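You operate a simulated robot arm through the tools that you are given. There is no shell and no other tool. Be economical: measure what you need, move in short steps, check, and stop when the job is done.

Carry out the task below with a simulated two-armed robot. There is one attempt and no reset: what you move stays moved.

## Task
Change the winder's cone to pink and set the dial to FAST.
Fine: free the thread first; the old cone goes on its peg in the rack; then hold the new thread.

The check looks at the end state, three seconds after you hand in, the way a careful person would. Anything else that was tipped, shoved, dropped, spilled or broken makes it a failure.

## Robot
Two 7-joint arms with fingered hands on one trunk, on a base that drives. Base frame: it is fixed to the floor where the robot stands at the start and does not move with it; the origin is under the middle of the robot, x ahead of it, y to its left, z up; the surface under the hand at the start is at about z = 784. Lengths are in mm, angles in degrees, forces in N, time in s.
The left shoulder is at the start at [55, 124, 1155], the right one opposite. With the tool pointing down near the work surface each hand reaches from about 440 to 840 mm from the robot's upright axis, wherever it stands, measured 20 degrees to its own side. Places, roughly: back peg of the cone rack [600, 0, 800]; bench winder [500, -200, 800]; cone peg of the bench winder [500, -100, 800]; speed dial of the winder [500, -300, 800]; thread switch of the winder [400, -100, 800]. Payload 3.6 kg a hand.
Tool frame (each hand has its own): the origin (TCP) lies between the finger pads and is the grasp point; the fingertips stand 34 mm ahead of it; z points along the fingers, y is the line along which they close. Largest opening 116 mm; the body of the gripper starts 40 mm behind the TCP. The gripper is a hand of 5 fingers: y runs from the thumb to the fingers, the wrist lies at [-16, -160, -164] in the tool frame.
Orientation is told as [roll, pitch, yaw] about the base's x, y, z axes, in that order, counted from this pose: with the fingers straight down and the wrist toward the robot, the tool's x, y and z point along [0, 1, 0], [1, 0, 0] and [0, 0, -1] of the base frame.

## Interface
- The arms move only by the tool nudge_tool. It takes "left_series", "right_series" or both (then of equal length, played together; a hand with none holds still); each is a list of rows, each a list of 6 numbers: the shift along the base's x, y, z in mm, then the turn, a rotation vector about the base's x, y, z in degrees. In form: [[tx, ty, tz, ax, ay, az], ...]. A call has 1 to 12 rows; each row is the pose to reach, as a shift and turn from the pose commanded when the call began. A row lasts 0.2 s, in which the tool goes at most 50 mm and 8.6 degrees; a call with a longer step from one row to the next is refused whole. A pose out of reach is approached as far as the arm can. The call stops where the force on the tool passes 40 N (or 10 N more than at its start, if that is more) or the arm is blocked; 0.2 s more then pass. In this call time passes only in rows, and 0.2 s behind the last. The reply holds the time, the measured pose of the TCP, the force on the tool along the base axes, the opening and the grip force, in the units named above and with some noise, with the torque about the TCP (base axes, N m) and any sound that the robot's microphone picked up.
- Cameras (640 x 400 px; columns grow to the right, rows downward): "scene" is now at [137.3, -12.8, 1318.8]; the picture's right is [-0.15, -0.99, -0.00], its down [-0.68, 0.10, -0.73] and it looks along [0.72, -0.11, -0.68] (base axes); focal length 214 px, centre (320, 200). "left" rides on the left gripper at [-69, -134, -110] in its tool frame; the picture's right is [-0.77, -0.19, 0.61], its down [0.59, -0.58, 0.56] and it looks along [0.25, 0.80, 0.55] (tool axes); focal length 256 px, centre (320, 200). "right" rides on the right gripper at [69, -134, -110] in its tool frame; the picture's right is [-0.77, 0.19, -0.61], its down [-0.59, -0.58, 0.57] and it looks along [-0.25, 0.80, 0.55] (tool axes); focal length 256 px, centre (320, 200). There is no depth. A picture from a camera that has moved, and an enlarged one, comes with that camera's place and axes in the base frame and with its lens.
- grab_frame(camera): a new picture of that camera. The clock stands still meanwhile.
- move_column(by): slides the trunk up (or, below 0, down) by that many mm; the arms and the scene camera ride with it, the base frame stays. It gives what a move gives, with no picture.
- drive_base(legs): drives the robot by 1 to 6 legs, each [ahead, turn to the left] in mm and degrees, along the robot's own axes; the way and the turn of a leg run together, so that a leg with both is an arc; at most 1500 mm and 180 degrees a leg. The arms and the cameras ride along, it lands a little off, and it stops where it bumps. It gives what a move gives.
- set_fingers(index, middle, ring, little, thumb_bend, thumb_turn, hand): sets how far each is bent, from 0 (flat) to 100 (curled in); at 30 the hand is open as for a grip, at 70 the pads meet at the TCP. One left out holds its place. A second passes; each finger stops where it meets its share of the squeeze, and holds until it gets a number again. It is the only way to open and close the hand. It gives what a move gives, with no picture; readings hold the bend of each and the force on index, middle, ring, little, thumb and palm. thumb_turn goes from beside the hand (0) to across from the fingers (100), as for a grip.
- pan_tilt(pan, tilt): turns the head with the scene camera to pan (to the left, within 86 degrees either way) and tilt (down, from -29 to 69), counted from straight ahead of the robot. It gives what a move gives.
- close_up(camera, box): a new picture of the part [left, top, right, bottom] of that camera's present view, enlarged. The clock stands still meanwhile.
- job_done(): hands the job in; it is judged then, once.

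Go step by step. Nothing tells you exact positions but the pictures and the camera data: compare them with the known pose of the tool, close in by small moves and look again before you grip or let go. The budget is 120 turns and 92 pictures, counting those below and the enlarged ones. Unless the task says otherwise, let go and move clear before handing in, and close with one line.

The tools are called after ">>>" as name(argument=value, ...) on one line, values as JSON. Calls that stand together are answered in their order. nudge_tool: Moves the arms, as the interface text tells. Its arguments: {"type":"object","properties":{"left_series":{"type":"array","items":{"type":"array","items":{"type":"number"}}},"right_series":{"type":"array","items":{"type":"array","items":{"type":"number"}}}},"required":[]} The other tools are called the same way: move_column (by) slides the trunk up or down; set_fingers (index, middle, ring, little, thumb_bend, thumb_turn, hand) moves the fingers one by one; drive_base (legs) drives the base; pan_tilt (pan, tilt) turns the head that bears the scene camera; grab_frame (camera) takes a picture; close_up (camera, box) takes an enlarged picture of a part of a camera's view; job_done () hands the job in.

At the start:

```text
clock: 0.0
left_tcp_pos: [584.6, 120.6, 1096.7]
left_orientation: [-0.1, 0.0, 0.4]
left_ft_force: [0.1, -0.9, 0.1]
left_wrist_torque: [0.0, -0.02, 0.0]
left_opening: 115.8
left_grip_force: 0.0
left_shape: jaw
left_bend: [30.0, 30.0, 30.0, 30.0, 30.0, 97.0]
left_finger forces: [0.0, 0.1, 0.0, 0.1, 0.0, 0.0]
right_tcp_pos: [502.9, -321.4, 1176.0]
right_orientation: [0.0, 0.0, 0.3]
right_ft_force: [-0.2, -0.1, 0.6]
right_wrist_torque: [-0.02, -0.05, -0.01]
right_opening: 116.0
right_grip_force: 0.1
right_shape: jaw
right_bend: [30.0, 30.0, 30.0, 30.0, 30.0, 97.0]
right_finger forces: [0.0, 0.0, 0.0, 0.0, 0.0, 0.0]
trunk travel left (down, up): [-350.0, 412.0]
robot x, y, heading: [-1.8, 0.3, -0.1]
head pan, tilt: [-8.4, 43.1]
```

scene: 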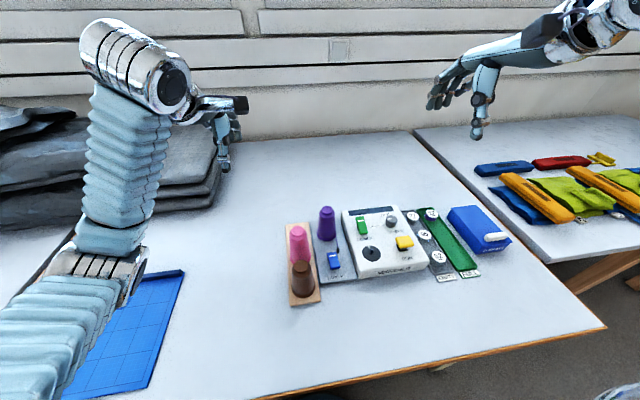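
right: 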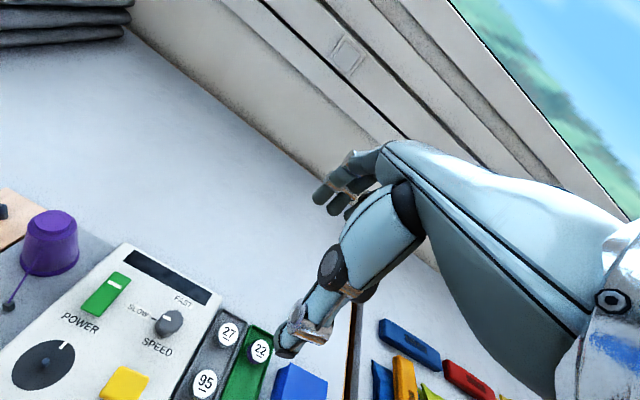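
left: 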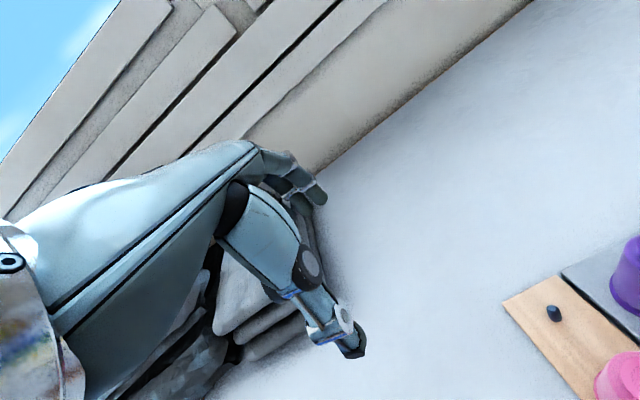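

I see the rack with a pink and a brown cone (back peg empty), the winder with the purple cone, a blue thread switch, and the dial. I'll enlarge the work area first.

>>> close_up(camera="scene", box=[270, 190, 430, 310])

>>> close_up(camera="scene", box=[340, 190, 520, 300])

```text
3.33 times, centred on (350, 250) of scene
camera zoom: at [137.3, -12.8, 1318.8], right [-0.15, -0.99, 0.0], down [-0.68, 0.1, -0.73], along [0.72, -0.11, -0.68], focal length 715 px, centre (220, 33)
```

zoom: 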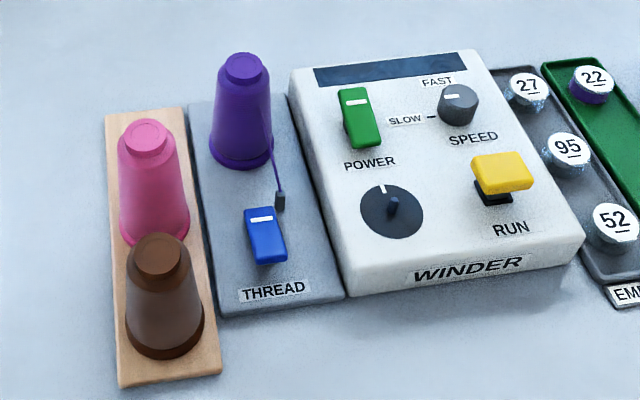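

```text
3.56 times, centred on (430, 245) of scene
camera zoom: at [137.3, -12.8, 1318.8], right [-0.15, -0.99, 0.0], down [-0.68, 0.1, -0.73], along [0.72, -0.11, -0.68], focal length 763 px, centre (-71, 40)
```

zoom: 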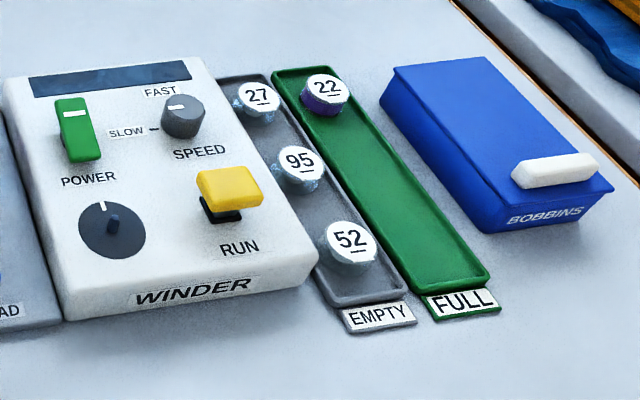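

Geometry so far: purple cone about (524,-90), pink (465,-8), brown (370,-6), and the rack runs from x≈341 to 592. Next I'll enlarge the dial, the thread switch and the back peg.

>>> close_up(camera="scene", box=[368, 204, 408, 229])

>>> close_up(camera="scene", box=[310, 230, 358, 275])

>>> close_up(camera="right", box=[0, 200, 220, 400])

>>> close_up(camera="left", box=[480, 240, 640, 400])

```text
16.00 times, centred on (388, 216) of scene
camera zoom: at [137.3, -12.8, 1318.8], right [-0.15, -0.99, 0.0], down [-0.68, 0.1, -0.73], along [0.72, -0.11, -0.68], focal length 3432 px, centre (-768, -64)
```

zoom: 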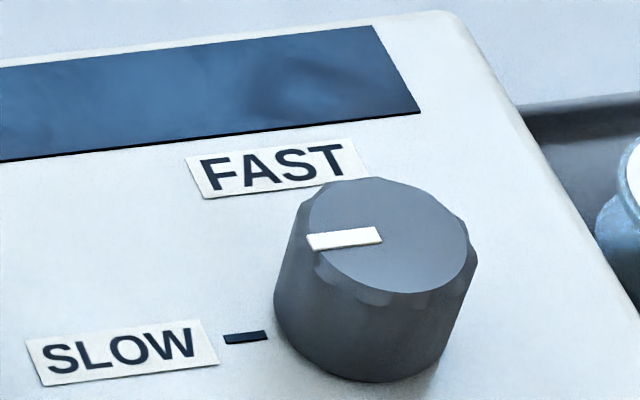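

```text
8.89 times, centred on (334, 252) of scene
camera zoom: at [137.3, -12.8, 1318.8], right [-0.15, -0.99, 0.0], down [-0.68, 0.1, -0.73], along [0.72, -0.11, -0.68], focal length 1906 px, centre (196, -267)
```

zoom: 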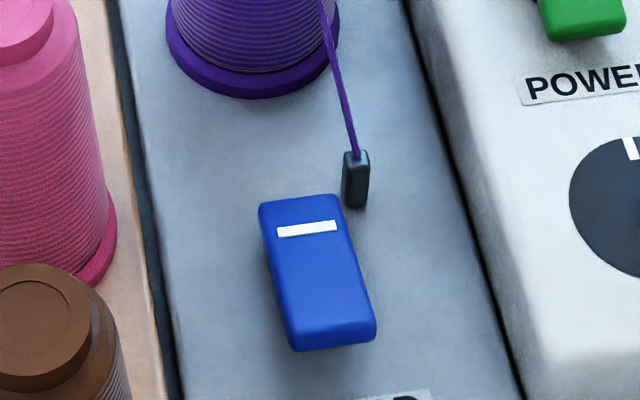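

```text
2.00 times, centred on (110, 300) of right
camera zoom: at [366.9, -252.2, 1286.7], right [0.19, -0.77, 0.61], down [-0.57, -0.59, -0.57], along [0.8, -0.24, -0.55], focal length 512 px, centre (740, 0)
```

zoom: 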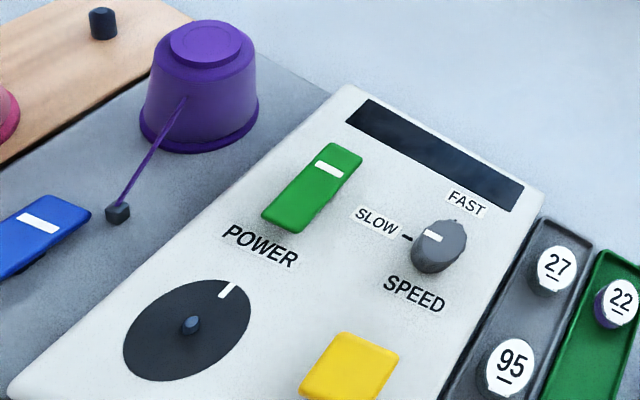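

```text
2.50 times, centred on (560, 320) of left
camera zoom: at [450.8, 51.5, 1208.6], right [-0.18, -0.77, -0.61], down [-0.58, 0.59, -0.56], along [0.79, 0.25, -0.55], focal length 640 px, centre (-280, -100)
```

zoom: 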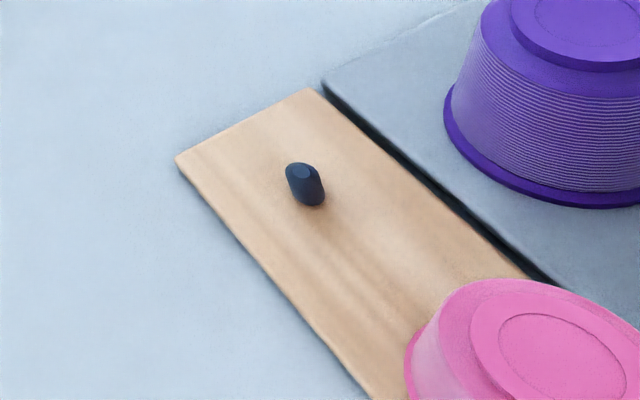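

The dial points at SLOW (its left side); the FAST mark is straight behind the knob, so it needs about 90° clockwise. Next I'll turn the right hand so its wrist lies to the right and move it over the winder, so it can look at the switch.

>>> nudge_tool(right_series=[[3, 8, -17, 0, 0, 8], [6, 16, -34, 0, 0, 16], [9, 24, -51, 0, 0, 24], [12, 32, -68, 0, 0, 32], [15, 40, -85, 0, 0, 40], [18, 50, -102, 0, 0, 48], [21, 60, -119, 0, 0, 56], [24, 70, -136, 0, 0, 64], [27, 80, -153, 0, 0, 72], [30, 90, -170, 0, 0, 80], [30, 100, -190, 0, 0, 88]])

>>> grab_frame(camera="right")

>>> grab_frame(camera="scene")

```text
clock: 2.4
left_tcp_pos: [585.0, 122.5, 1096.4]
left_orientation: [-0.1, 0.1, 0.3]
left_ft_force: [0.3, 0.6, 0.5]
left_wrist_torque: [-0.04, -0.04, -0.02]
left_opening: 115.9
left_grip_force: 0.0
left_shape: jaw
left_bend: [30.0, 30.0, 30.0, 30.0, 30.0, 97.0]
left_finger forces: [0.1, 0.1, 0.1, 0.0, 0.0, 0.0]
right_tcp_pos: [532.8, -220.1, 985.9]
right_orientation: [0.0, 0.0, 88.5]
right_ft_force: [-0.2, 0.2, 0.0]
right_wrist_torque: [-0.01, 0.01, -0.03]
right_opening: 115.8
right_grip_force: 0.1
right_shape: jaw
right_bend: [30.0, 30.0, 30.0, 30.0, 30.0, 97.0]
right_finger forces: [0.1, 0.0, 0.1, 0.0, 0.0, 0.0]
trunk travel left (down, up): [-350.0, 412.0]
robot x, y, heading: [-1.1, -2.8, 0.1]
head pan, tilt: [-8.4, 43.1]
```

```text
82 pictures are left
camera right: at [458.7, -351.7, 1095.9], right [0.77, 0.17, 0.61], down [0.57, -0.59, -0.57], along [0.27, 0.79, -0.55], focal length 256 px, centre (320, 200)
```

right: 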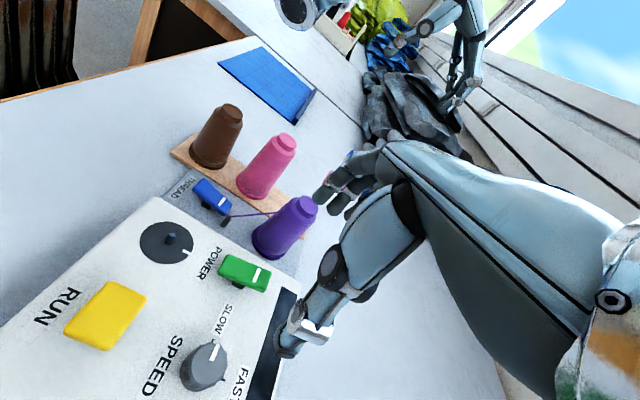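

```text
81 pictures are left
camera scene: at [138.0, -12.4, 1318.8], right [-0.15, -0.99, 0.0], down [-0.68, 0.1, -0.73], along [0.72, -0.11, -0.68], focal length 214 px, centre (320, 200)
```

scene: 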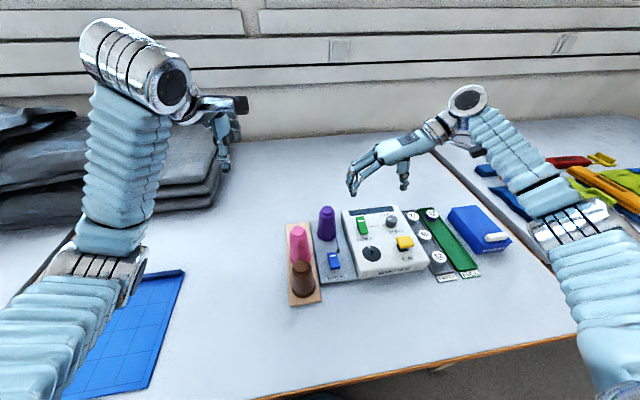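

The right hand now looks along +y with a good view. I'll enlarge the switch and knob.

>>> close_up(camera="right", box=[160, 160, 320, 260])

>>> close_up(camera="right", box=[150, 290, 310, 390])

```text
4.00 times, centred on (240, 210) of right
camera zoom: at [458.7, -351.7, 1095.9], right [0.77, 0.17, 0.61], down [0.57, -0.59, -0.57], along [0.27, 0.79, -0.55], focal length 1024 px, centre (640, 160)
```

zoom: 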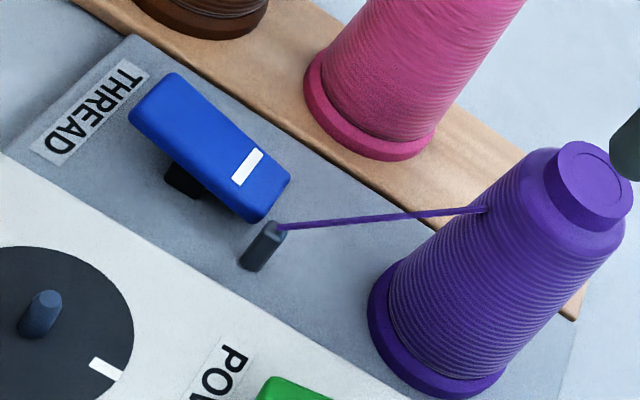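

```text
4.00 times, centred on (230, 340) of right
camera zoom: at [458.7, -351.7, 1095.9], right [0.77, 0.17, 0.61], down [0.57, -0.59, -0.57], along [0.27, 0.79, -0.55], focal length 1024 px, centre (680, -360)
```

zoom: 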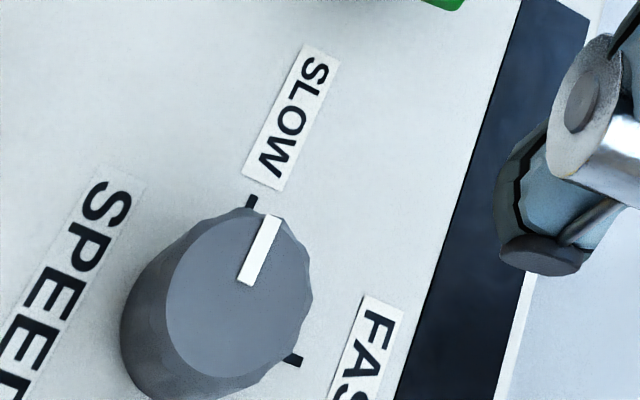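

The rocker's front end (near the robot) is up and its marked back end is down, so pressing the front end frees the thread. I'll shape the right hand into a single pointing index finger and look at it.

>>> set_fingers(hand="right", index=45, middle=100, ring=100, little=100, thumb_bend=100)

>>> grab_frame(camera="right")

>>> close_up(camera="scene", box=[280, 80, 520, 230])

```text
clock: 3.4
left_tcp_pos: [583.9, 120.7, 1097.6]
left_orientation: [0.0, 0.0, 0.4]
left_ft_force: [0.3, -0.2, 0.2]
left_wrist_torque: [-0.02, -0.04, -0.01]
left_opening: 115.8
left_grip_force: 0.1
left_shape: jaw
left_bend: [30.0, 30.0, 30.0, 30.0, 30.0, 97.0]
left_finger forces: [0.0, 0.0, 0.0, 0.0, 0.1, 0.0]
right_tcp_pos: [531.8, -220.1, 986.7]
right_orientation: [0.0, 0.0, 88.4]
right_ft_force: [0.3, 0.5, -1.1]
right_wrist_torque: [-0.03, 0.0, 0.01]
right_opening: 29.6
right_grip_force: 0.0
right_shape: fingers
right_bend: [45.0, 100.0, 100.0, 100.0, 100.0, 97.0]
right_finger forces: [0.0, 0.0, 0.0, 0.0, 0.0, 0.0]
trunk travel left (down, up): [-350.0, 412.0]
robot x, y, heading: [-1.0, -5.3, -0.2]
head pan, tilt: [-8.4, 43.1]
```

```text
78 pictures are left
camera right: at [457.7, -352.3, 1096.1], right [0.77, 0.16, 0.61], down [0.57, -0.59, -0.57], along [0.27, 0.79, -0.55], focal length 256 px, centre (320, 200)
```

right: 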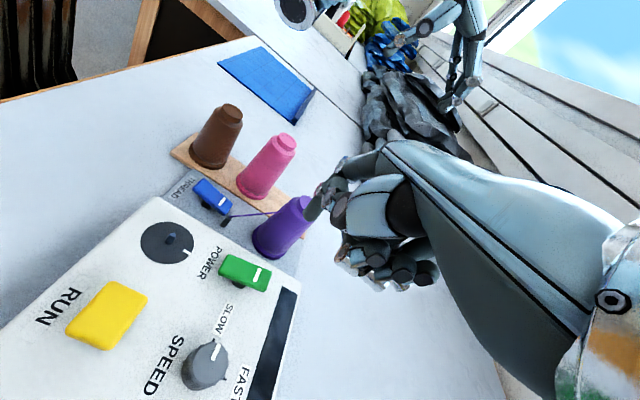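

```text
2.67 times, centred on (400, 155) of scene
camera zoom: at [137.5, -12.9, 1318.8], right [-0.15, -0.99, 0.0], down [-0.68, 0.1, -0.73], along [0.72, -0.11, -0.68], focal length 572 px, centre (107, 320)
```

zoom: 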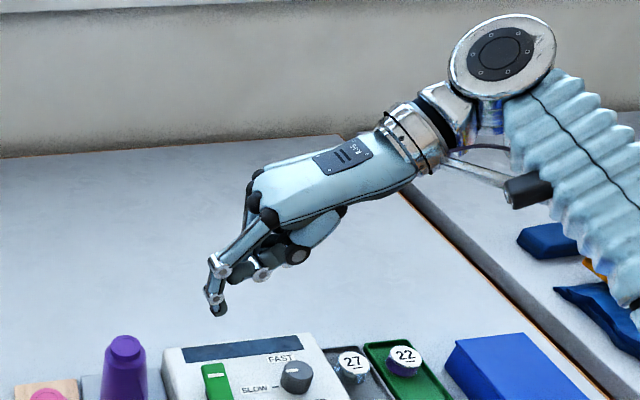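

The index tip lies about (-10,+40,-32) from the TCP. I'll bring it above the rocker's front end at about (417,-94), staying some 30 mm above it.

>>> nudge_tool(right_series=[[-35, 0, 0, 0, 0, 0], [-70, 0, 0, 0, 0, 0], [-105, 10, 0, 0, 0, 0], [-105, 50, -10, 0, 0, 0], [-105, 86, -30, 0, 0, 0], [-105, 86, -60, 0, 0, 0], [-105, 86, -95, 0, 0, 0]])

>>> grab_frame(camera="right")

>>> close_up(camera="scene", box=[280, 160, 440, 280])

```text
clock: 5.0
left_tcp_pos: [585.2, 120.7, 1097.5]
left_orientation: [-0.1, 0.0, 0.3]
left_ft_force: [0.1, 0.6, -0.8]
left_wrist_torque: [-0.01, 0.0, 0.0]
left_opening: 115.6
left_grip_force: 0.2
left_shape: jaw
left_bend: [30.0, 30.0, 30.0, 30.0, 30.0, 97.0]
left_finger forces: [0.1, 0.1, 0.1, 0.0, 0.0, 0.0]
right_tcp_pos: [429.0, -134.1, 890.8]
right_orientation: [0.1, 0.0, 88.3]
right_ft_force: [-0.3, 0.0, 0.6]
right_wrist_torque: [-0.04, -0.01, 0.0]
right_opening: 30.0
right_grip_force: 0.0
right_shape: fingers
right_bend: [45.0, 100.0, 100.0, 100.0, 100.0, 97.0]
right_finger forces: [0.0, 0.0, 0.0, 0.0, 0.0, 0.0]
trunk travel left (down, up): [-350.0, 412.0]
robot x, y, heading: [-1.1, 0.7, 0.0]
head pan, tilt: [-8.4, 43.1]
```

```text
76 pictures are left
camera right: at [353.9, -265.0, 1001.5], right [0.77, 0.16, 0.61], down [0.57, -0.59, -0.57], along [0.27, 0.79, -0.55], focal length 256 px, centre (320, 200)
```

right: 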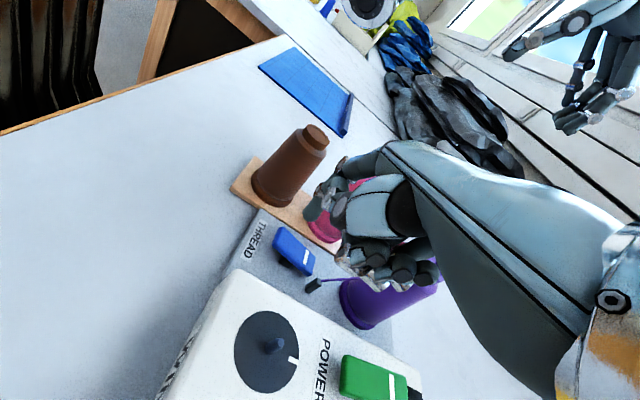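

```text
3.33 times, centred on (360, 220) of scene
camera zoom: at [137.4, -12.7, 1318.8], right [-0.15, -0.99, 0.0], down [-0.68, 0.1, -0.73], along [0.72, -0.11, -0.68], focal length 715 px, centre (187, 133)
```

zoom: 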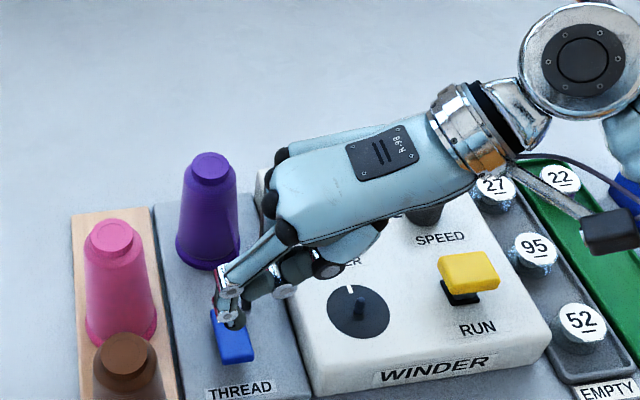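

The fingertip is right above the rocker's front half. I'll press down in small steps and stop when there is force or a click.

>>> nudge_tool(right_series=[[0, -4, -15, 0, 0, 0], [0, -4, -30, 0, 0, 0], [0, -4, -38, 0, 0, 0], [0, -4, -42, 0, 0, 0], [0, -4, -46, 0, 0, 0], [0, -4, -50, 0, 0, 0]])

>>> close_up(camera="right", box=[220, 180, 380, 300])

```text
clock: 6.4
left_tcp_pos: [581.6, 121.4, 1099.4]
left_orientation: [0.1, -0.2, 0.2]
left_ft_force: [0.0, 0.2, 0.2]
left_wrist_torque: [-0.01, -0.01, 0.0]
left_opening: 116.0
left_grip_force: 0.1
left_shape: jaw
left_bend: [30.0, 30.0, 30.0, 30.0, 30.0, 97.0]
left_finger forces: [0.0, 0.1, 0.0, 0.0, 0.0, 0.1]
right_tcp_pos: [427.6, -137.4, 847.0]
right_orientation: [-0.5, -0.4, 88.1]
right_ft_force: [0.2, -4.0, 36.2]
right_wrist_torque: [1.5, 0.12, 0.03]
right_opening: 27.5
right_grip_force: 18.2
right_shape: fingers
right_bend: [43.0, 100.0, 100.0, 100.0, 100.0, 97.0]
right_finger forces: [35.5, 0.1, 0.1, 0.0, 0.0, 0.0]
trunk travel left (down, up): [-350.0, 412.0]
robot x, y, heading: [-1.7, 2.9, -0.1]
head pan, tilt: [-8.4, 43.1]
```

```text
3.33 times, centred on (300, 240) of right
camera zoom: at [351.9, -269.4, 955.4], right [0.77, 0.16, 0.62], down [0.58, -0.59, -0.57], along [0.28, 0.79, -0.55], focal length 853 px, centre (387, 67)
```

zoom: 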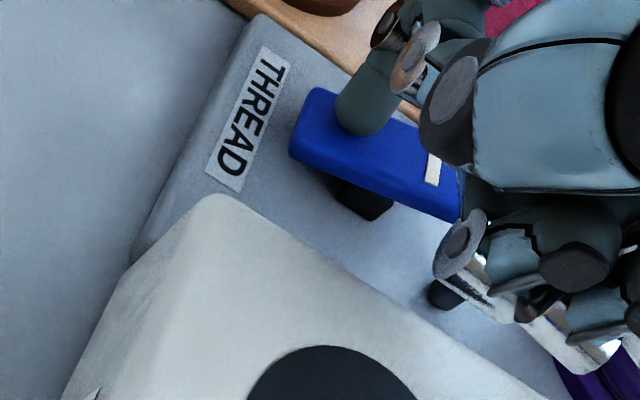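

The finger is touching too near the pivot, so the rocker hasn't moved. I'll lift a little, shift toward the front end, and press again.

>>> nudge_tool(right_series=[[0, 0, 15, 0, 0, 0], [-12, -5, 15, 0, 0, 0], [-12, -5, 7, 0, 0, 0], [-12, -5, 2, 0, 0, 0], [-12, -5, -2, 0, 0, 0], [-12, -5, -6, 0, 0, 0], [-12, -5, -10, 0, 0, 0], [-12, -5, -13, 0, 0, 0]])

>>> close_up(camera="right", box=[220, 180, 380, 300])

```text
clock: 8.2
left_tcp_pos: [581.2, 122.6, 1098.7]
left_orientation: [0.0, -0.1, 0.3]
left_ft_force: [0.4, 0.6, -0.2]
left_wrist_torque: [0.0, -0.02, 0.02]
left_opening: 115.9
left_grip_force: 0.2
left_shape: jaw
left_bend: [30.0, 30.0, 30.0, 30.0, 30.0, 97.0]
left_finger forces: [0.0, 0.0, 0.1, 0.0, 0.1, 0.0]
right_tcp_pos: [415.5, -140.9, 832.6]
right_orientation: [0.0, -0.6, 88.3]
right_ft_force: [-1.9, 1.1, 42.6]
right_wrist_torque: [1.9, 0.24, 0.1]
right_opening: 19.7
right_grip_force: 20.4
right_shape: fingers
right_bend: [45.0, 100.0, 100.0, 100.0, 100.0, 97.0]
right_finger forces: [41.4, 0.0, 0.0, 0.0, 0.0, 0.0]
trunk travel left (down, up): [-350.0, 412.0]
robot x, y, heading: [1.0, -1.2, 0.3]
head pan, tilt: [-8.4, 43.1]
```

```text
3.33 times, centred on (300, 240) of right
camera zoom: at [340.1, -273.3, 941.8], right [0.77, 0.16, 0.61], down [0.57, -0.59, -0.57], along [0.27, 0.79, -0.55], focal length 853 px, centre (387, 67)
```

zoom: 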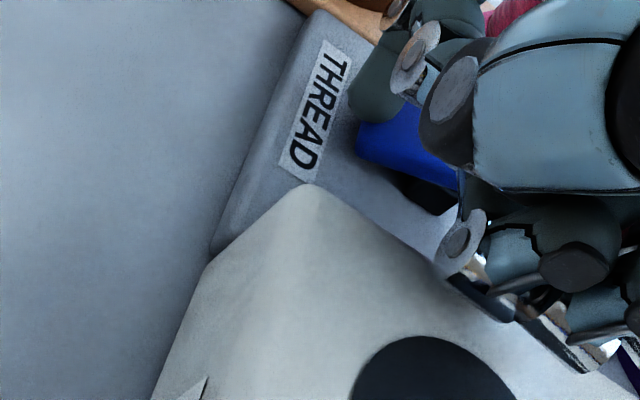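

The finger went down 13 mm with the front end under it. I'll lift off and back away to the right to see the result.

>>> nudge_tool(right_series=[[0, 0, 20, 0, 0, 0], [0, 0, 60, 0, 0, 0], [0, -40, 90, 0, 0, 0], [40, -70, 110, 0, 0, 0], [80, -90, 130, 0, 0, 0]])

>>> close_up(camera="right", box=[160, 160, 320, 260])

```text
refused: row 4 steps farther than a row can; nothing moved
```

```text
4.00 times, centred on (240, 210) of right
camera zoom: at [340.1, -273.3, 941.8], right [0.77, 0.16, 0.61], down [0.57, -0.59, -0.57], along [0.27, 0.79, -0.55], focal length 1024 px, centre (640, 160)
```

zoom: 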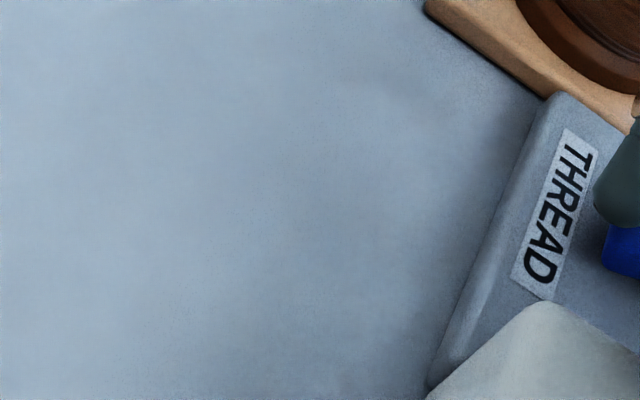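

The move was refused because one step was too long; I'll repeat it with shorter steps.

>>> nudge_tool(right_series=[[0, 0, 20, 0, 0, 0], [0, 0, 55, 0, 0, 0], [0, -30, 85, 0, 0, 0], [25, -50, 110, 0, 0, 0], [50, -70, 130, 0, 0, 0], [80, -90, 130, 0, 0, 0]])

>>> grab_frame(camera="right")

>>> close_up(camera="scene", box=[310, 230, 358, 275])

```text
clock: 9.6
left_tcp_pos: [585.5, 121.6, 1096.3]
left_orientation: [0.0, -0.1, 0.4]
left_ft_force: [-0.1, 0.1, -0.1]
left_wrist_torque: [-0.04, 0.01, 0.01]
left_opening: 115.8
left_grip_force: 0.1
left_shape: jaw
left_bend: [30.0, 30.0, 30.0, 30.0, 30.0, 97.0]
left_finger forces: [0.1, 0.0, 0.0, 0.1, 0.0, 0.0]
right_tcp_pos: [496.4, -230.7, 959.3]
right_orientation: [0.2, 0.0, 88.4]
right_ft_force: [0.1, -0.1, 0.1]
right_wrist_torque: [0.0, 0.06, 0.0]
right_opening: 30.2
right_grip_force: 0.1
right_shape: fingers
right_bend: [45.0, 100.0, 100.0, 100.0, 100.0, 97.0]
right_finger forces: [0.0, 0.0, 0.0, 0.0, 0.1, 0.0]
trunk travel left (down, up): [-350.0, 412.0]
robot x, y, heading: [-0.1, -0.9, -0.1]
head pan, tilt: [-8.4, 43.1]
```

```text
71 pictures are left
camera right: at [422.0, -363.1, 1069.4], right [0.77, 0.17, 0.61], down [0.57, -0.59, -0.57], along [0.27, 0.79, -0.55], focal length 256 px, centre (320, 200)
```

right: 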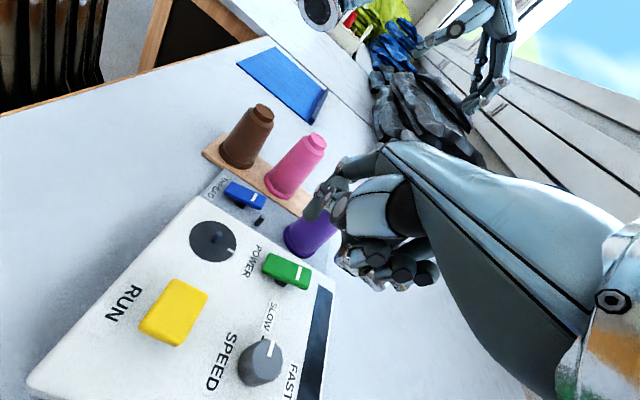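

```text
8.89 times, centred on (334, 252) of scene
camera zoom: at [138.2, -13.0, 1318.7], right [-0.15, -0.99, 0.0], down [-0.68, 0.1, -0.73], along [0.72, -0.11, -0.68], focal length 1906 px, centre (196, -267)
```

zoom: 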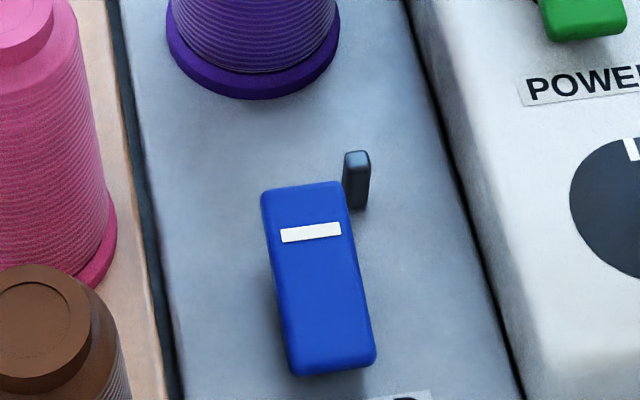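

The thread is now free. Refined positions: purple cone ≈(541,-92) with its top at about 894, empty back peg ≈(556,-5). I'll open the hand and go above the purple cone.

>>> set_fingers(hand="right", index=30, middle=30, ring=30, little=30, thumb_bend=30)

>>> nudge_tool(right_series=[[0, 0, 30, 0, 0, 0], [20, 30, 40, 0, 0, 0], [35, 70, 40, 0, 0, 0], [43, 110, 40, 0, 0, 0], [45, 138, 40, 0, 0, 0]])

>>> grab_frame(camera="right")

>>> close_up(camera="scene", box=[270, 130, 430, 250])

```text
clock: 10.6
left_tcp_pos: [584.9, 121.8, 1097.1]
left_orientation: [0.0, 0.0, 0.4]
left_ft_force: [-0.7, 0.0, 0.0]
left_wrist_torque: [0.0, -0.02, -0.01]
left_opening: 115.8
left_grip_force: 0.0
left_shape: jaw
left_bend: [30.0, 30.0, 30.0, 30.0, 30.0, 97.0]
left_finger forces: [0.1, 0.0, 0.1, 0.0, 0.0, 0.1]
right_tcp_pos: [494.8, -231.5, 959.3]
right_orientation: [0.0, 0.0, 88.2]
right_ft_force: [-0.1, 0.0, 0.6]
right_wrist_torque: [-0.01, -0.03, -0.01]
right_opening: 117.5
right_grip_force: 0.1
right_shape: fingers
right_bend: [30.0, 30.0, 30.0, 30.0, 30.0, 97.0]
right_finger forces: [0.1, 0.1, 0.0, 0.0, 0.1, 0.1]
trunk travel left (down, up): [-350.0, 412.0]
robot x, y, heading: [0.3, 2.0, -0.3]
head pan, tilt: [-8.4, 43.1]
```

```text
clock: 11.8
left_tcp_pos: [585.5, 122.4, 1097.9]
left_orientation: [-0.1, 0.0, 0.4]
left_ft_force: [-0.4, -0.2, 0.3]
left_wrist_torque: [0.0, 0.01, -0.01]
left_opening: 115.6
left_grip_force: 0.0
left_shape: jaw
left_bend: [30.0, 30.0, 30.0, 30.0, 30.0, 97.0]
left_finger forces: [0.1, 0.0, 0.1, 0.0, 0.0, 0.1]
right_tcp_pos: [542.4, -93.0, 999.2]
right_orientation: [0.0, 0.1, 88.3]
right_ft_force: [0.1, 0.1, -0.2]
right_wrist_torque: [-0.05, -0.01, 0.01]
right_opening: 117.3
right_grip_force: 0.0
right_shape: fingers
right_bend: [30.0, 30.0, 30.0, 30.0, 30.0, 97.0]
right_finger forces: [0.0, 0.0, 0.1, 0.0, 0.1, 0.0]
trunk travel left (down, up): [-350.0, 412.0]
robot x, y, heading: [-1.3, 4.0, 0.2]
head pan, tilt: [-8.4, 43.1]
```

```text
69 pictures are left
camera right: at [466.7, -224.6, 1108.7], right [0.77, 0.16, 0.61], down [0.57, -0.59, -0.57], along [0.27, 0.79, -0.55], focal length 256 px, centre (320, 200)
```

right: 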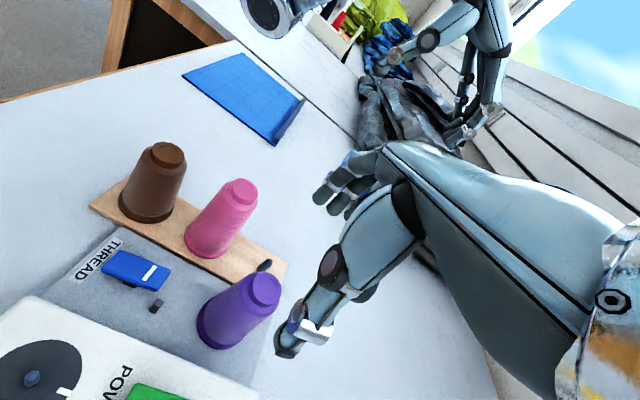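

```text
3.33 times, centred on (350, 190) of scene
camera zoom: at [137.5, -12.1, 1318.8], right [-0.15, -0.99, 0.0], down [-0.68, 0.1, -0.73], along [0.72, -0.11, -0.68], focal length 715 px, centre (220, 233)
```

zoom: 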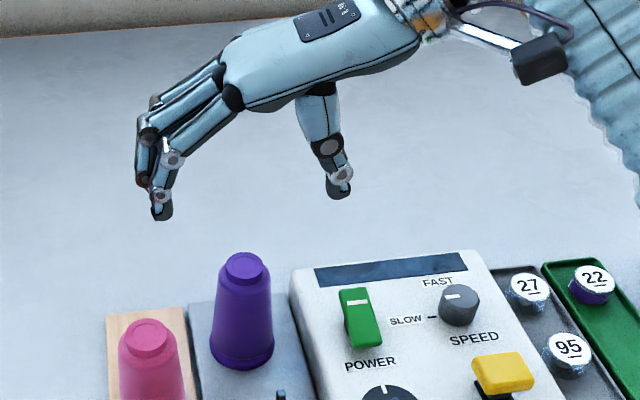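

The cone is confirmed at about (540,-91). I'll narrow the hand slightly and come down with the TCP at (534,-91), stopping above the winder surface.

>>> set_fingers(hand="right", index=38, middle=38, ring=38, little=38, thumb_bend=38)

>>> nudge_tool(right_series=[[-8, 2, -30, 0, 0, 0], [-8, 2, -60, 0, 0, 0], [-8, 2, -80, 0, 0, 0], [-8, 2, -95, 0, 0, 0]])

>>> grab_frame(camera="right")

>>> close_up(camera="scene", box=[270, 160, 430, 280])

```text
clock: 12.8
left_tcp_pos: [584.5, 121.3, 1096.2]
left_orientation: [0.1, 0.0, 0.4]
left_ft_force: [-1.1, -0.3, -0.1]
left_wrist_torque: [0.04, 0.02, -0.04]
left_opening: 115.9
left_grip_force: 0.0
left_shape: jaw
left_bend: [30.0, 30.0, 30.0, 30.0, 30.0, 97.0]
left_finger forces: [0.0, 0.0, 0.1, 0.1, 0.0, 0.0]
right_tcp_pos: [539.8, -94.2, 998.3]
right_orientation: [0.0, 0.1, 88.3]
right_ft_force: [0.6, -0.2, -0.6]
right_wrist_torque: [-0.02, 0.01, 0.03]
right_opening: 95.1
right_grip_force: 0.1
right_shape: fingers
right_bend: [38.0, 38.0, 38.0, 38.0, 38.0, 97.0]
right_finger forces: [0.1, 0.0, 0.1, 0.0, 0.0, 0.0]
trunk travel left (down, up): [-350.0, 412.0]
robot x, y, heading: [-1.2, -3.1, -0.2]
head pan, tilt: [-8.4, 43.1]
```

```text
clock: 13.8
left_tcp_pos: [584.6, 122.1, 1096.0]
left_orientation: [0.0, -0.1, 0.4]
left_ft_force: [0.1, 0.5, -0.5]
left_wrist_torque: [-0.04, -0.02, 0.01]
left_opening: 115.6
left_grip_force: 0.1
left_shape: jaw
left_bend: [30.0, 30.0, 30.0, 30.0, 30.0, 97.0]
left_finger forces: [0.0, 0.0, 0.0, 0.0, 0.0, 0.0]
right_tcp_pos: [534.1, -92.0, 903.7]
right_orientation: [0.1, 0.1, 88.3]
right_ft_force: [-0.7, 0.2, -0.6]
right_wrist_torque: [0.01, -0.01, 0.01]
right_opening: 95.2
right_grip_force: 0.0
right_shape: fingers
right_bend: [38.0, 38.0, 38.0, 38.0, 38.0, 97.0]
right_finger forces: [0.0, 0.0, 0.0, 0.0, 0.0, 0.0]
trunk travel left (down, up): [-350.0, 412.0]
robot x, y, heading: [0.2, -0.9, 0.2]
head pan, tilt: [-8.4, 43.1]
```

```text
67 pictures are left
camera right: at [459.9, -222.9, 1013.4], right [0.77, 0.16, 0.61], down [0.57, -0.59, -0.57], along [0.27, 0.79, -0.55], focal length 256 px, centre (320, 200)
```

right: 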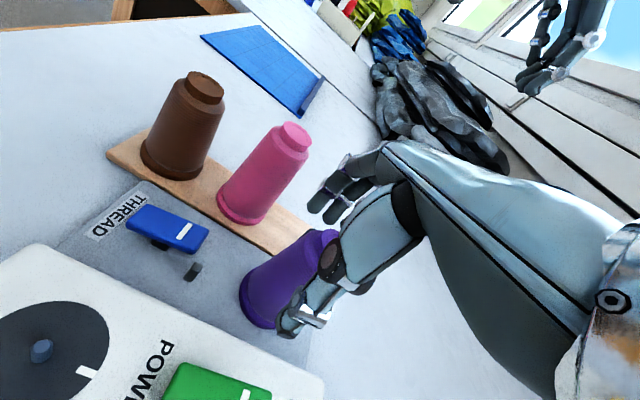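

```text
3.33 times, centred on (350, 220) of scene
camera zoom: at [137.5, -12.7, 1318.8], right [-0.15, -0.99, 0.0], down [-0.68, 0.1, -0.73], along [0.72, -0.11, -0.68], focal length 715 px, centre (220, 133)
```

zoom: 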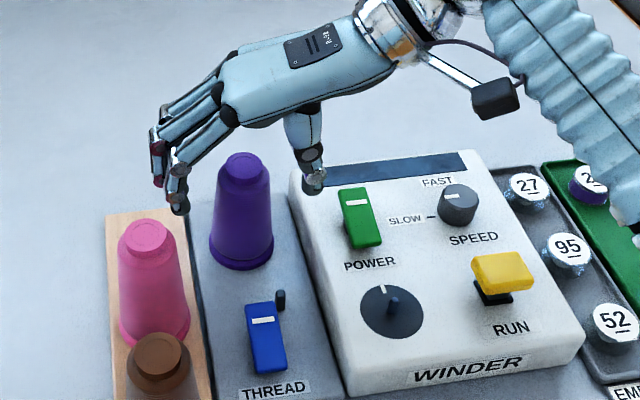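

The cone sits between the fingers and thumb. I'll go down 36 mm more and then close.

>>> nudge_tool(right_series=[[0, 0, -15, 0, 0, 0], [0, 0, -28, 0, 0, 0], [0, 0, -36, 0, 0, 0]])

>>> close_up(camera="scene", box=[290, 170, 410, 260])

>>> close_up(camera="right", box=[200, 130, 440, 350])

```text
clock: 14.6
left_tcp_pos: [584.7, 122.0, 1097.9]
left_orientation: [0.0, 0.0, 0.3]
left_ft_force: [0.6, 0.0, 0.1]
left_wrist_torque: [0.03, 0.04, -0.03]
left_opening: 115.8
left_grip_force: 0.0
left_shape: jaw
left_bend: [30.0, 30.0, 30.0, 30.0, 30.0, 97.0]
left_finger forces: [0.0, 0.1, 0.0, 0.0, 0.0, 0.1]
right_tcp_pos: [533.8, -93.7, 866.7]
right_orientation: [0.0, 0.0, 88.3]
right_ft_force: [-0.2, -0.5, 0.1]
right_wrist_torque: [-0.01, 0.02, 0.0]
right_opening: 95.2
right_grip_force: 0.1
right_shape: fingers
right_bend: [38.0, 38.0, 38.0, 38.0, 38.0, 97.0]
right_finger forces: [0.1, 0.0, 0.0, 0.0, 0.1, 0.0]
trunk travel left (down, up): [-350.0, 412.0]
robot x, y, heading: [-1.5, -0.9, 0.1]
head pan, tilt: [-8.4, 43.1]
```

```text
4.44 times, centred on (350, 215) of scene
camera zoom: at [137.4, -12.7, 1318.8], right [-0.15, -0.99, 0.0], down [-0.68, 0.1, -0.73], along [0.72, -0.11, -0.68], focal length 953 px, centre (187, 133)
```

zoom: 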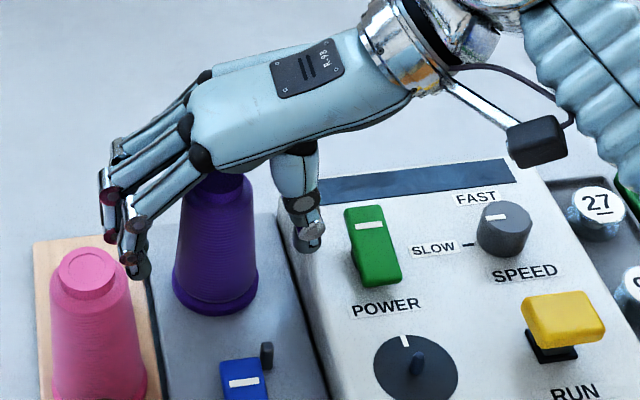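

```text
1.82 times, centred on (320, 240) of right
camera zoom: at [459.9, -224.4, 976.8], right [0.77, 0.16, 0.61], down [0.57, -0.59, -0.57], along [0.27, 0.79, -0.55], focal length 465 px, centre (320, 127)
```

zoom: 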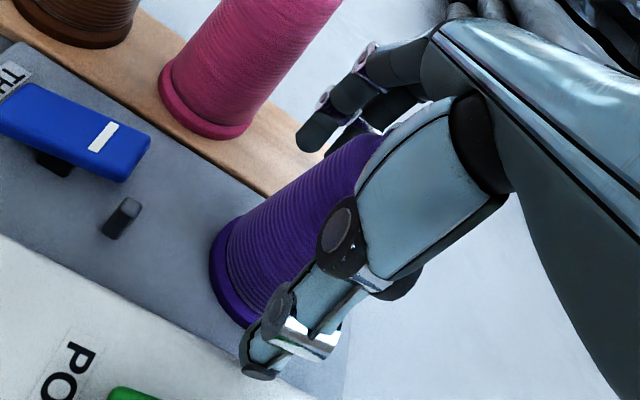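

The straddle looks right, so I'll close on the cone.

>>> set_fingers(hand="right", index=72, middle=72, ring=62, little=50, thumb_bend=72)

>>> close_up(camera="right", box=[200, 130, 440, 350])

>>> close_up(camera="scene", box=[290, 170, 410, 260])

```text
clock: 15.6
left_tcp_pos: [585.2, 121.6, 1096.7]
left_orientation: [-0.1, 0.1, 0.4]
left_ft_force: [0.0, -0.4, -1.5]
left_wrist_torque: [-0.03, -0.04, -0.03]
left_opening: 116.1
left_grip_force: 0.0
left_shape: jaw
left_bend: [30.0, 30.0, 30.0, 30.0, 30.0, 97.0]
left_finger forces: [0.1, 0.0, 0.0, 0.0, 0.0, 0.0]
right_tcp_pos: [533.8, -92.8, 866.5]
right_orientation: [-0.1, 0.0, 88.3]
right_ft_force: [-0.2, 0.7, -0.2]
right_wrist_torque: [0.01, 0.01, -0.04]
right_opening: 36.6
right_grip_force: 25.5
right_shape: fingers
right_bend: [61.0, 55.0, 60.0, 50.0, 59.0, 96.0]
right_finger forces: [10.6, 13.1, 2.4, 0.1, 24.3, 0.1]
trunk travel left (down, up): [-350.0, 412.0]
robot x, y, heading: [-1.4, -1.9, -0.1]
head pan, tilt: [-8.4, 43.1]
```

```text
1.82 times, centred on (320, 240) of right
camera zoom: at [459.9, -224.4, 976.9], right [0.77, 0.16, 0.61], down [0.57, -0.59, -0.57], along [0.27, 0.79, -0.55], focal length 465 px, centre (320, 127)
```

zoom: 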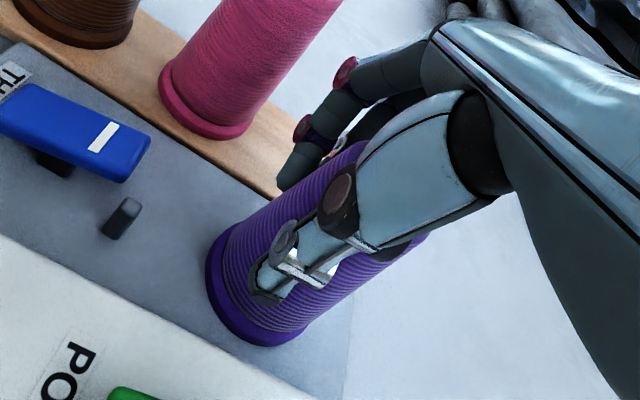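

```text
4.44 times, centred on (350, 215) of scene
camera zoom: at [137.5, -12.6, 1318.8], right [-0.15, -0.99, 0.0], down [-0.68, 0.1, -0.73], along [0.72, -0.11, -0.68], focal length 953 px, centre (187, 133)
```

zoom: 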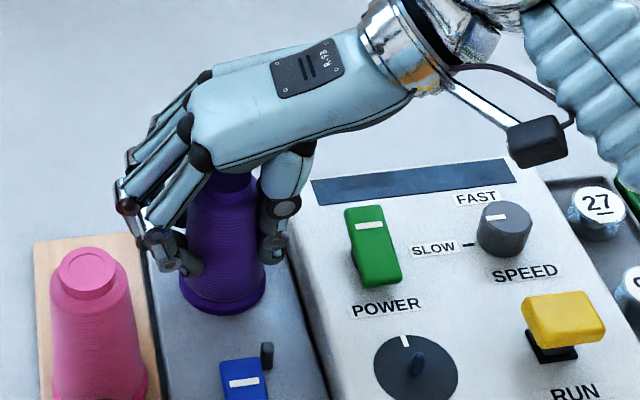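

The grip holds at 25 N. I'll lift slowly first and check.

>>> nudge_tool(right_series=[[0, 0, 8, 0, 0, 0], [0, 0, 18, 0, 0, 0], [0, 0, 30, 0, 0, 0], [0, 0, 45, 0, 0, 0], [0, 0, 65, 0, 0, 0], [0, 0, 90, 0, 0, 0], [0, 0, 110, 0, 0, 0]])

>>> grab_frame(camera="right")

>>> close_up(camera="scene", box=[270, 130, 430, 250])

```text
clock: 17.2
left_tcp_pos: [584.4, 123.5, 1097.5]
left_orientation: [-0.1, 0.0, 0.4]
left_ft_force: [-0.3, -0.3, -0.9]
left_wrist_torque: [0.01, 0.01, 0.0]
left_opening: 115.8
left_grip_force: 0.0
left_shape: jaw
left_bend: [30.0, 30.0, 30.0, 30.0, 30.0, 97.0]
left_finger forces: [0.1, 0.0, 0.1, 0.0, 0.0, 0.0]
right_tcp_pos: [531.8, -94.2, 978.5]
right_orientation: [0.1, 0.0, 88.3]
right_ft_force: [0.7, -0.5, -2.3]
right_wrist_torque: [-0.01, -0.01, -0.02]
right_opening: 36.1
right_grip_force: 25.3
right_shape: fingers
right_bend: [61.0, 55.0, 60.0, 50.0, 59.0, 96.0]
right_finger forces: [10.5, 12.9, 2.5, 0.1, 24.1, 0.0]
trunk travel left (down, up): [-350.0, 412.0]
robot x, y, heading: [-2.0, -0.2, 0.2]
head pan, tilt: [-8.4, 43.1]
```

```text
61 pictures are left
camera right: at [456.3, -225.3, 1088.6], right [0.77, 0.16, 0.61], down [0.57, -0.59, -0.57], along [0.27, 0.79, -0.55], focal length 256 px, centre (320, 200)
```

right: 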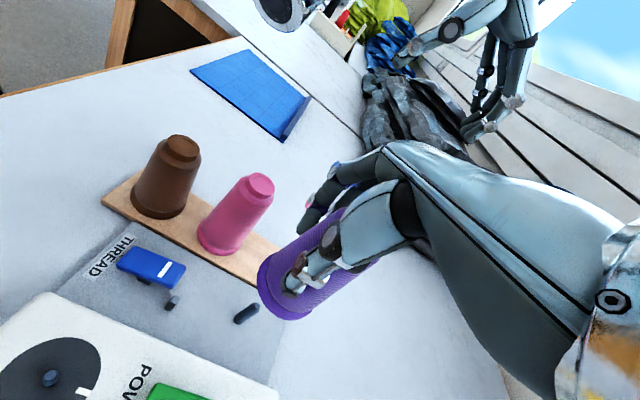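

```text
3.33 times, centred on (350, 190) of scene
camera zoom: at [137.5, -12.6, 1318.8], right [-0.15, -0.99, 0.0], down [-0.68, 0.1, -0.73], along [0.72, -0.11, -0.68], focal length 715 px, centre (220, 233)
```

zoom: 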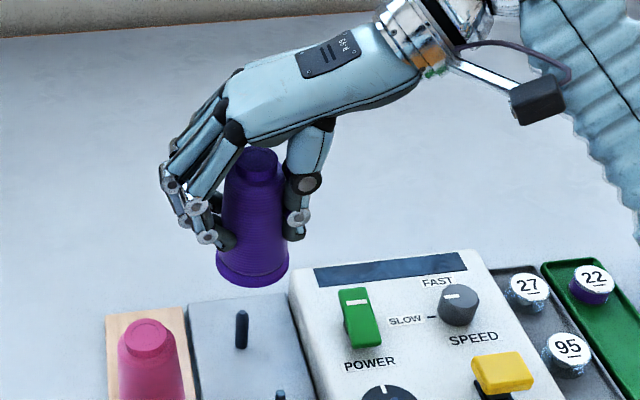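

The purple cone is lifted, and I place the winder peg at ≈(538,-92). To pin down the back peg I'll view both pegs from the left hand camera and compare.

>>> close_up(camera="left", box=[480, 240, 640, 400])

>>> close_up(camera="scene", box=[275, 205, 355, 255])

```text
2.50 times, centred on (560, 320) of left
camera zoom: at [451.0, 51.7, 1208.6], right [-0.18, -0.77, -0.61], down [-0.58, 0.59, -0.56], along [0.79, 0.25, -0.55], focal length 640 px, centre (-280, -100)
```

zoom: 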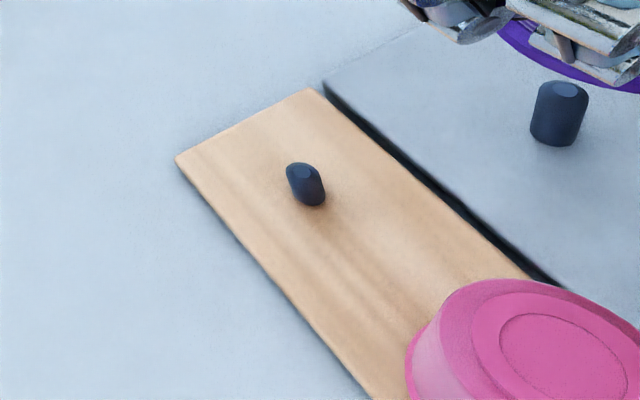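

```text
8.00 times, centred on (315, 230) of scene
camera zoom: at [137.5, -12.6, 1318.8], right [-0.15, -0.99, 0.0], down [-0.68, 0.1, -0.73], along [0.72, -0.11, -0.68], focal length 1716 px, centre (360, -40)
```

zoom: 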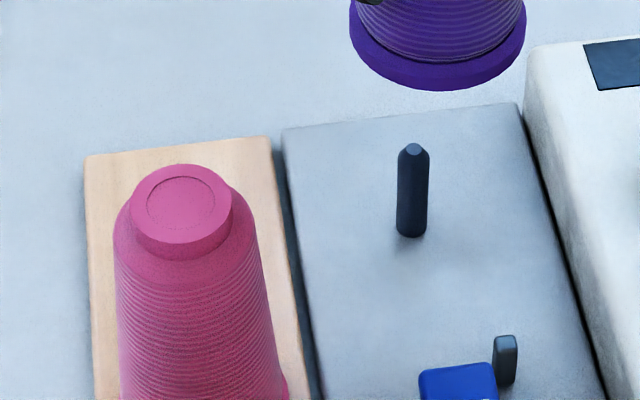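

The rack's back peg looks to be at about (553,-6). I'll shift the left hand for a second, steeper view of it before placing.

>>> nudge_tool(left_series=[[-20, 0, -20, 0, 0, 0], [-40, 0, -40, 0, 0, 0], [-60, 0, -60, 0, 0, 0], [-60, 0, -80, 0, 0, 0]])

>>> close_up(camera="left", box=[460, 180, 620, 280])

```text
clock: 18.2
left_tcp_pos: [523.6, 121.7, 1014.7]
left_orientation: [0.0, 0.0, 0.4]
left_ft_force: [0.6, 0.6, -0.5]
left_wrist_torque: [0.02, 0.01, 0.01]
left_opening: 116.0
left_grip_force: 0.1
left_shape: jaw
left_bend: [30.0, 30.0, 30.0, 30.0, 30.0, 97.0]
left_finger forces: [0.0, 0.0, 0.1, 0.1, 0.0, 0.1]
right_tcp_pos: [531.3, -93.6, 978.0]
right_orientation: [0.0, 0.1, 88.3]
right_ft_force: [0.3, -0.5, -0.7]
right_wrist_torque: [-0.01, 0.04, -0.01]
right_opening: 36.3
right_grip_force: 25.0
right_shape: fingers
right_bend: [61.0, 55.0, 60.0, 50.0, 59.0, 96.0]
right_finger forces: [10.5, 12.7, 2.4, 0.0, 24.2, 0.0]
trunk travel left (down, up): [-350.0, 412.0]
robot x, y, heading: [3.8, 0.9, -0.2]
head pan, tilt: [-8.4, 43.1]
```

```text
4.00 times, centred on (540, 230) of left
camera zoom: at [390.0, 52.4, 1126.5], right [-0.18, -0.77, -0.61], down [-0.58, 0.59, -0.57], along [0.79, 0.25, -0.55], focal length 1024 px, centre (-560, 80)
```

zoom: 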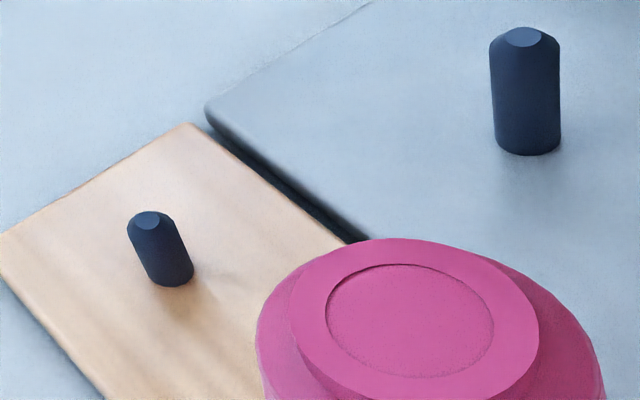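

Both left views agree: the back peg lies (+15,+85) from the winder peg. I'll carry the cone by exactly that and look before lowering.

>>> nudge_tool(right_series=[[4, 20, 0, 0, 0, 0], [8, 45, 0, 0, 0, 0], [12, 70, 0, 0, 0, 0], [15, 85, 0, 0, 0, 0], [15, 85, -20, 0, 0, 0], [15, 85, -40, 0, 0, 0], [15, 85, -55, 0, 0, 0]])

>>> close_up(camera="left", box=[460, 150, 620, 250])

>>> close_up(camera="right", box=[200, 130, 440, 350])

```text
clock: 19.8
left_tcp_pos: [523.9, 122.2, 1015.4]
left_orientation: [0.0, 0.1, 0.5]
left_ft_force: [-0.9, -0.1, 0.5]
left_wrist_torque: [-0.03, 0.03, -0.01]
left_opening: 115.9
left_grip_force: 0.1
left_shape: jaw
left_bend: [30.0, 30.0, 30.0, 30.0, 30.0, 97.0]
left_finger forces: [0.0, 0.0, 0.1, 0.0, 0.0, 0.1]
right_tcp_pos: [546.5, -6.9, 922.3]
right_orientation: [-0.1, -0.1, 88.3]
right_ft_force: [0.7, 0.4, -1.0]
right_wrist_torque: [-0.02, 0.04, -0.02]
right_opening: 36.3
right_grip_force: 24.8
right_shape: fingers
right_bend: [61.0, 55.0, 60.0, 50.0, 59.0, 96.0]
right_finger forces: [10.4, 12.7, 2.4, 0.1, 24.1, 0.0]
trunk travel left (down, up): [-350.0, 412.0]
robot x, y, heading: [-3.9, -0.3, 0.0]
head pan, tilt: [-8.4, 43.1]
```

```text
4.00 times, centred on (540, 200) of left
camera zoom: at [390.3, 52.2, 1126.7], right [-0.18, -0.77, -0.61], down [-0.58, 0.59, -0.56], along [0.79, 0.25, -0.55], focal length 1024 px, centre (-560, 200)
```

zoom: 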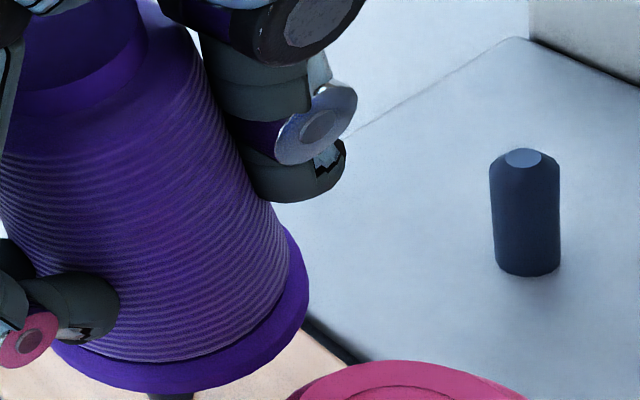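

```text
1.82 times, centred on (320, 240) of right
camera zoom: at [471.7, -139.7, 1032.2], right [0.77, 0.16, 0.61], down [0.57, -0.59, -0.57], along [0.27, 0.79, -0.55], focal length 465 px, centre (320, 127)
```

zoom: 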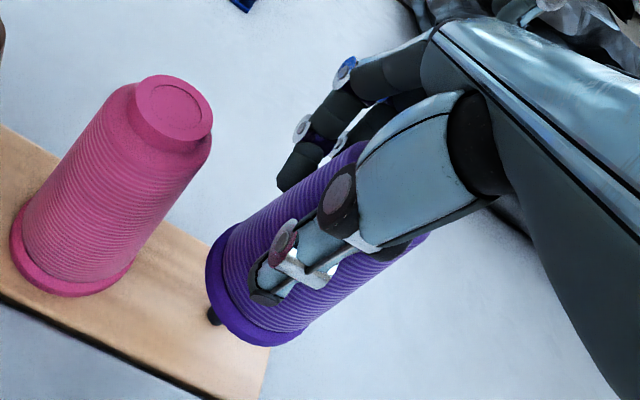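

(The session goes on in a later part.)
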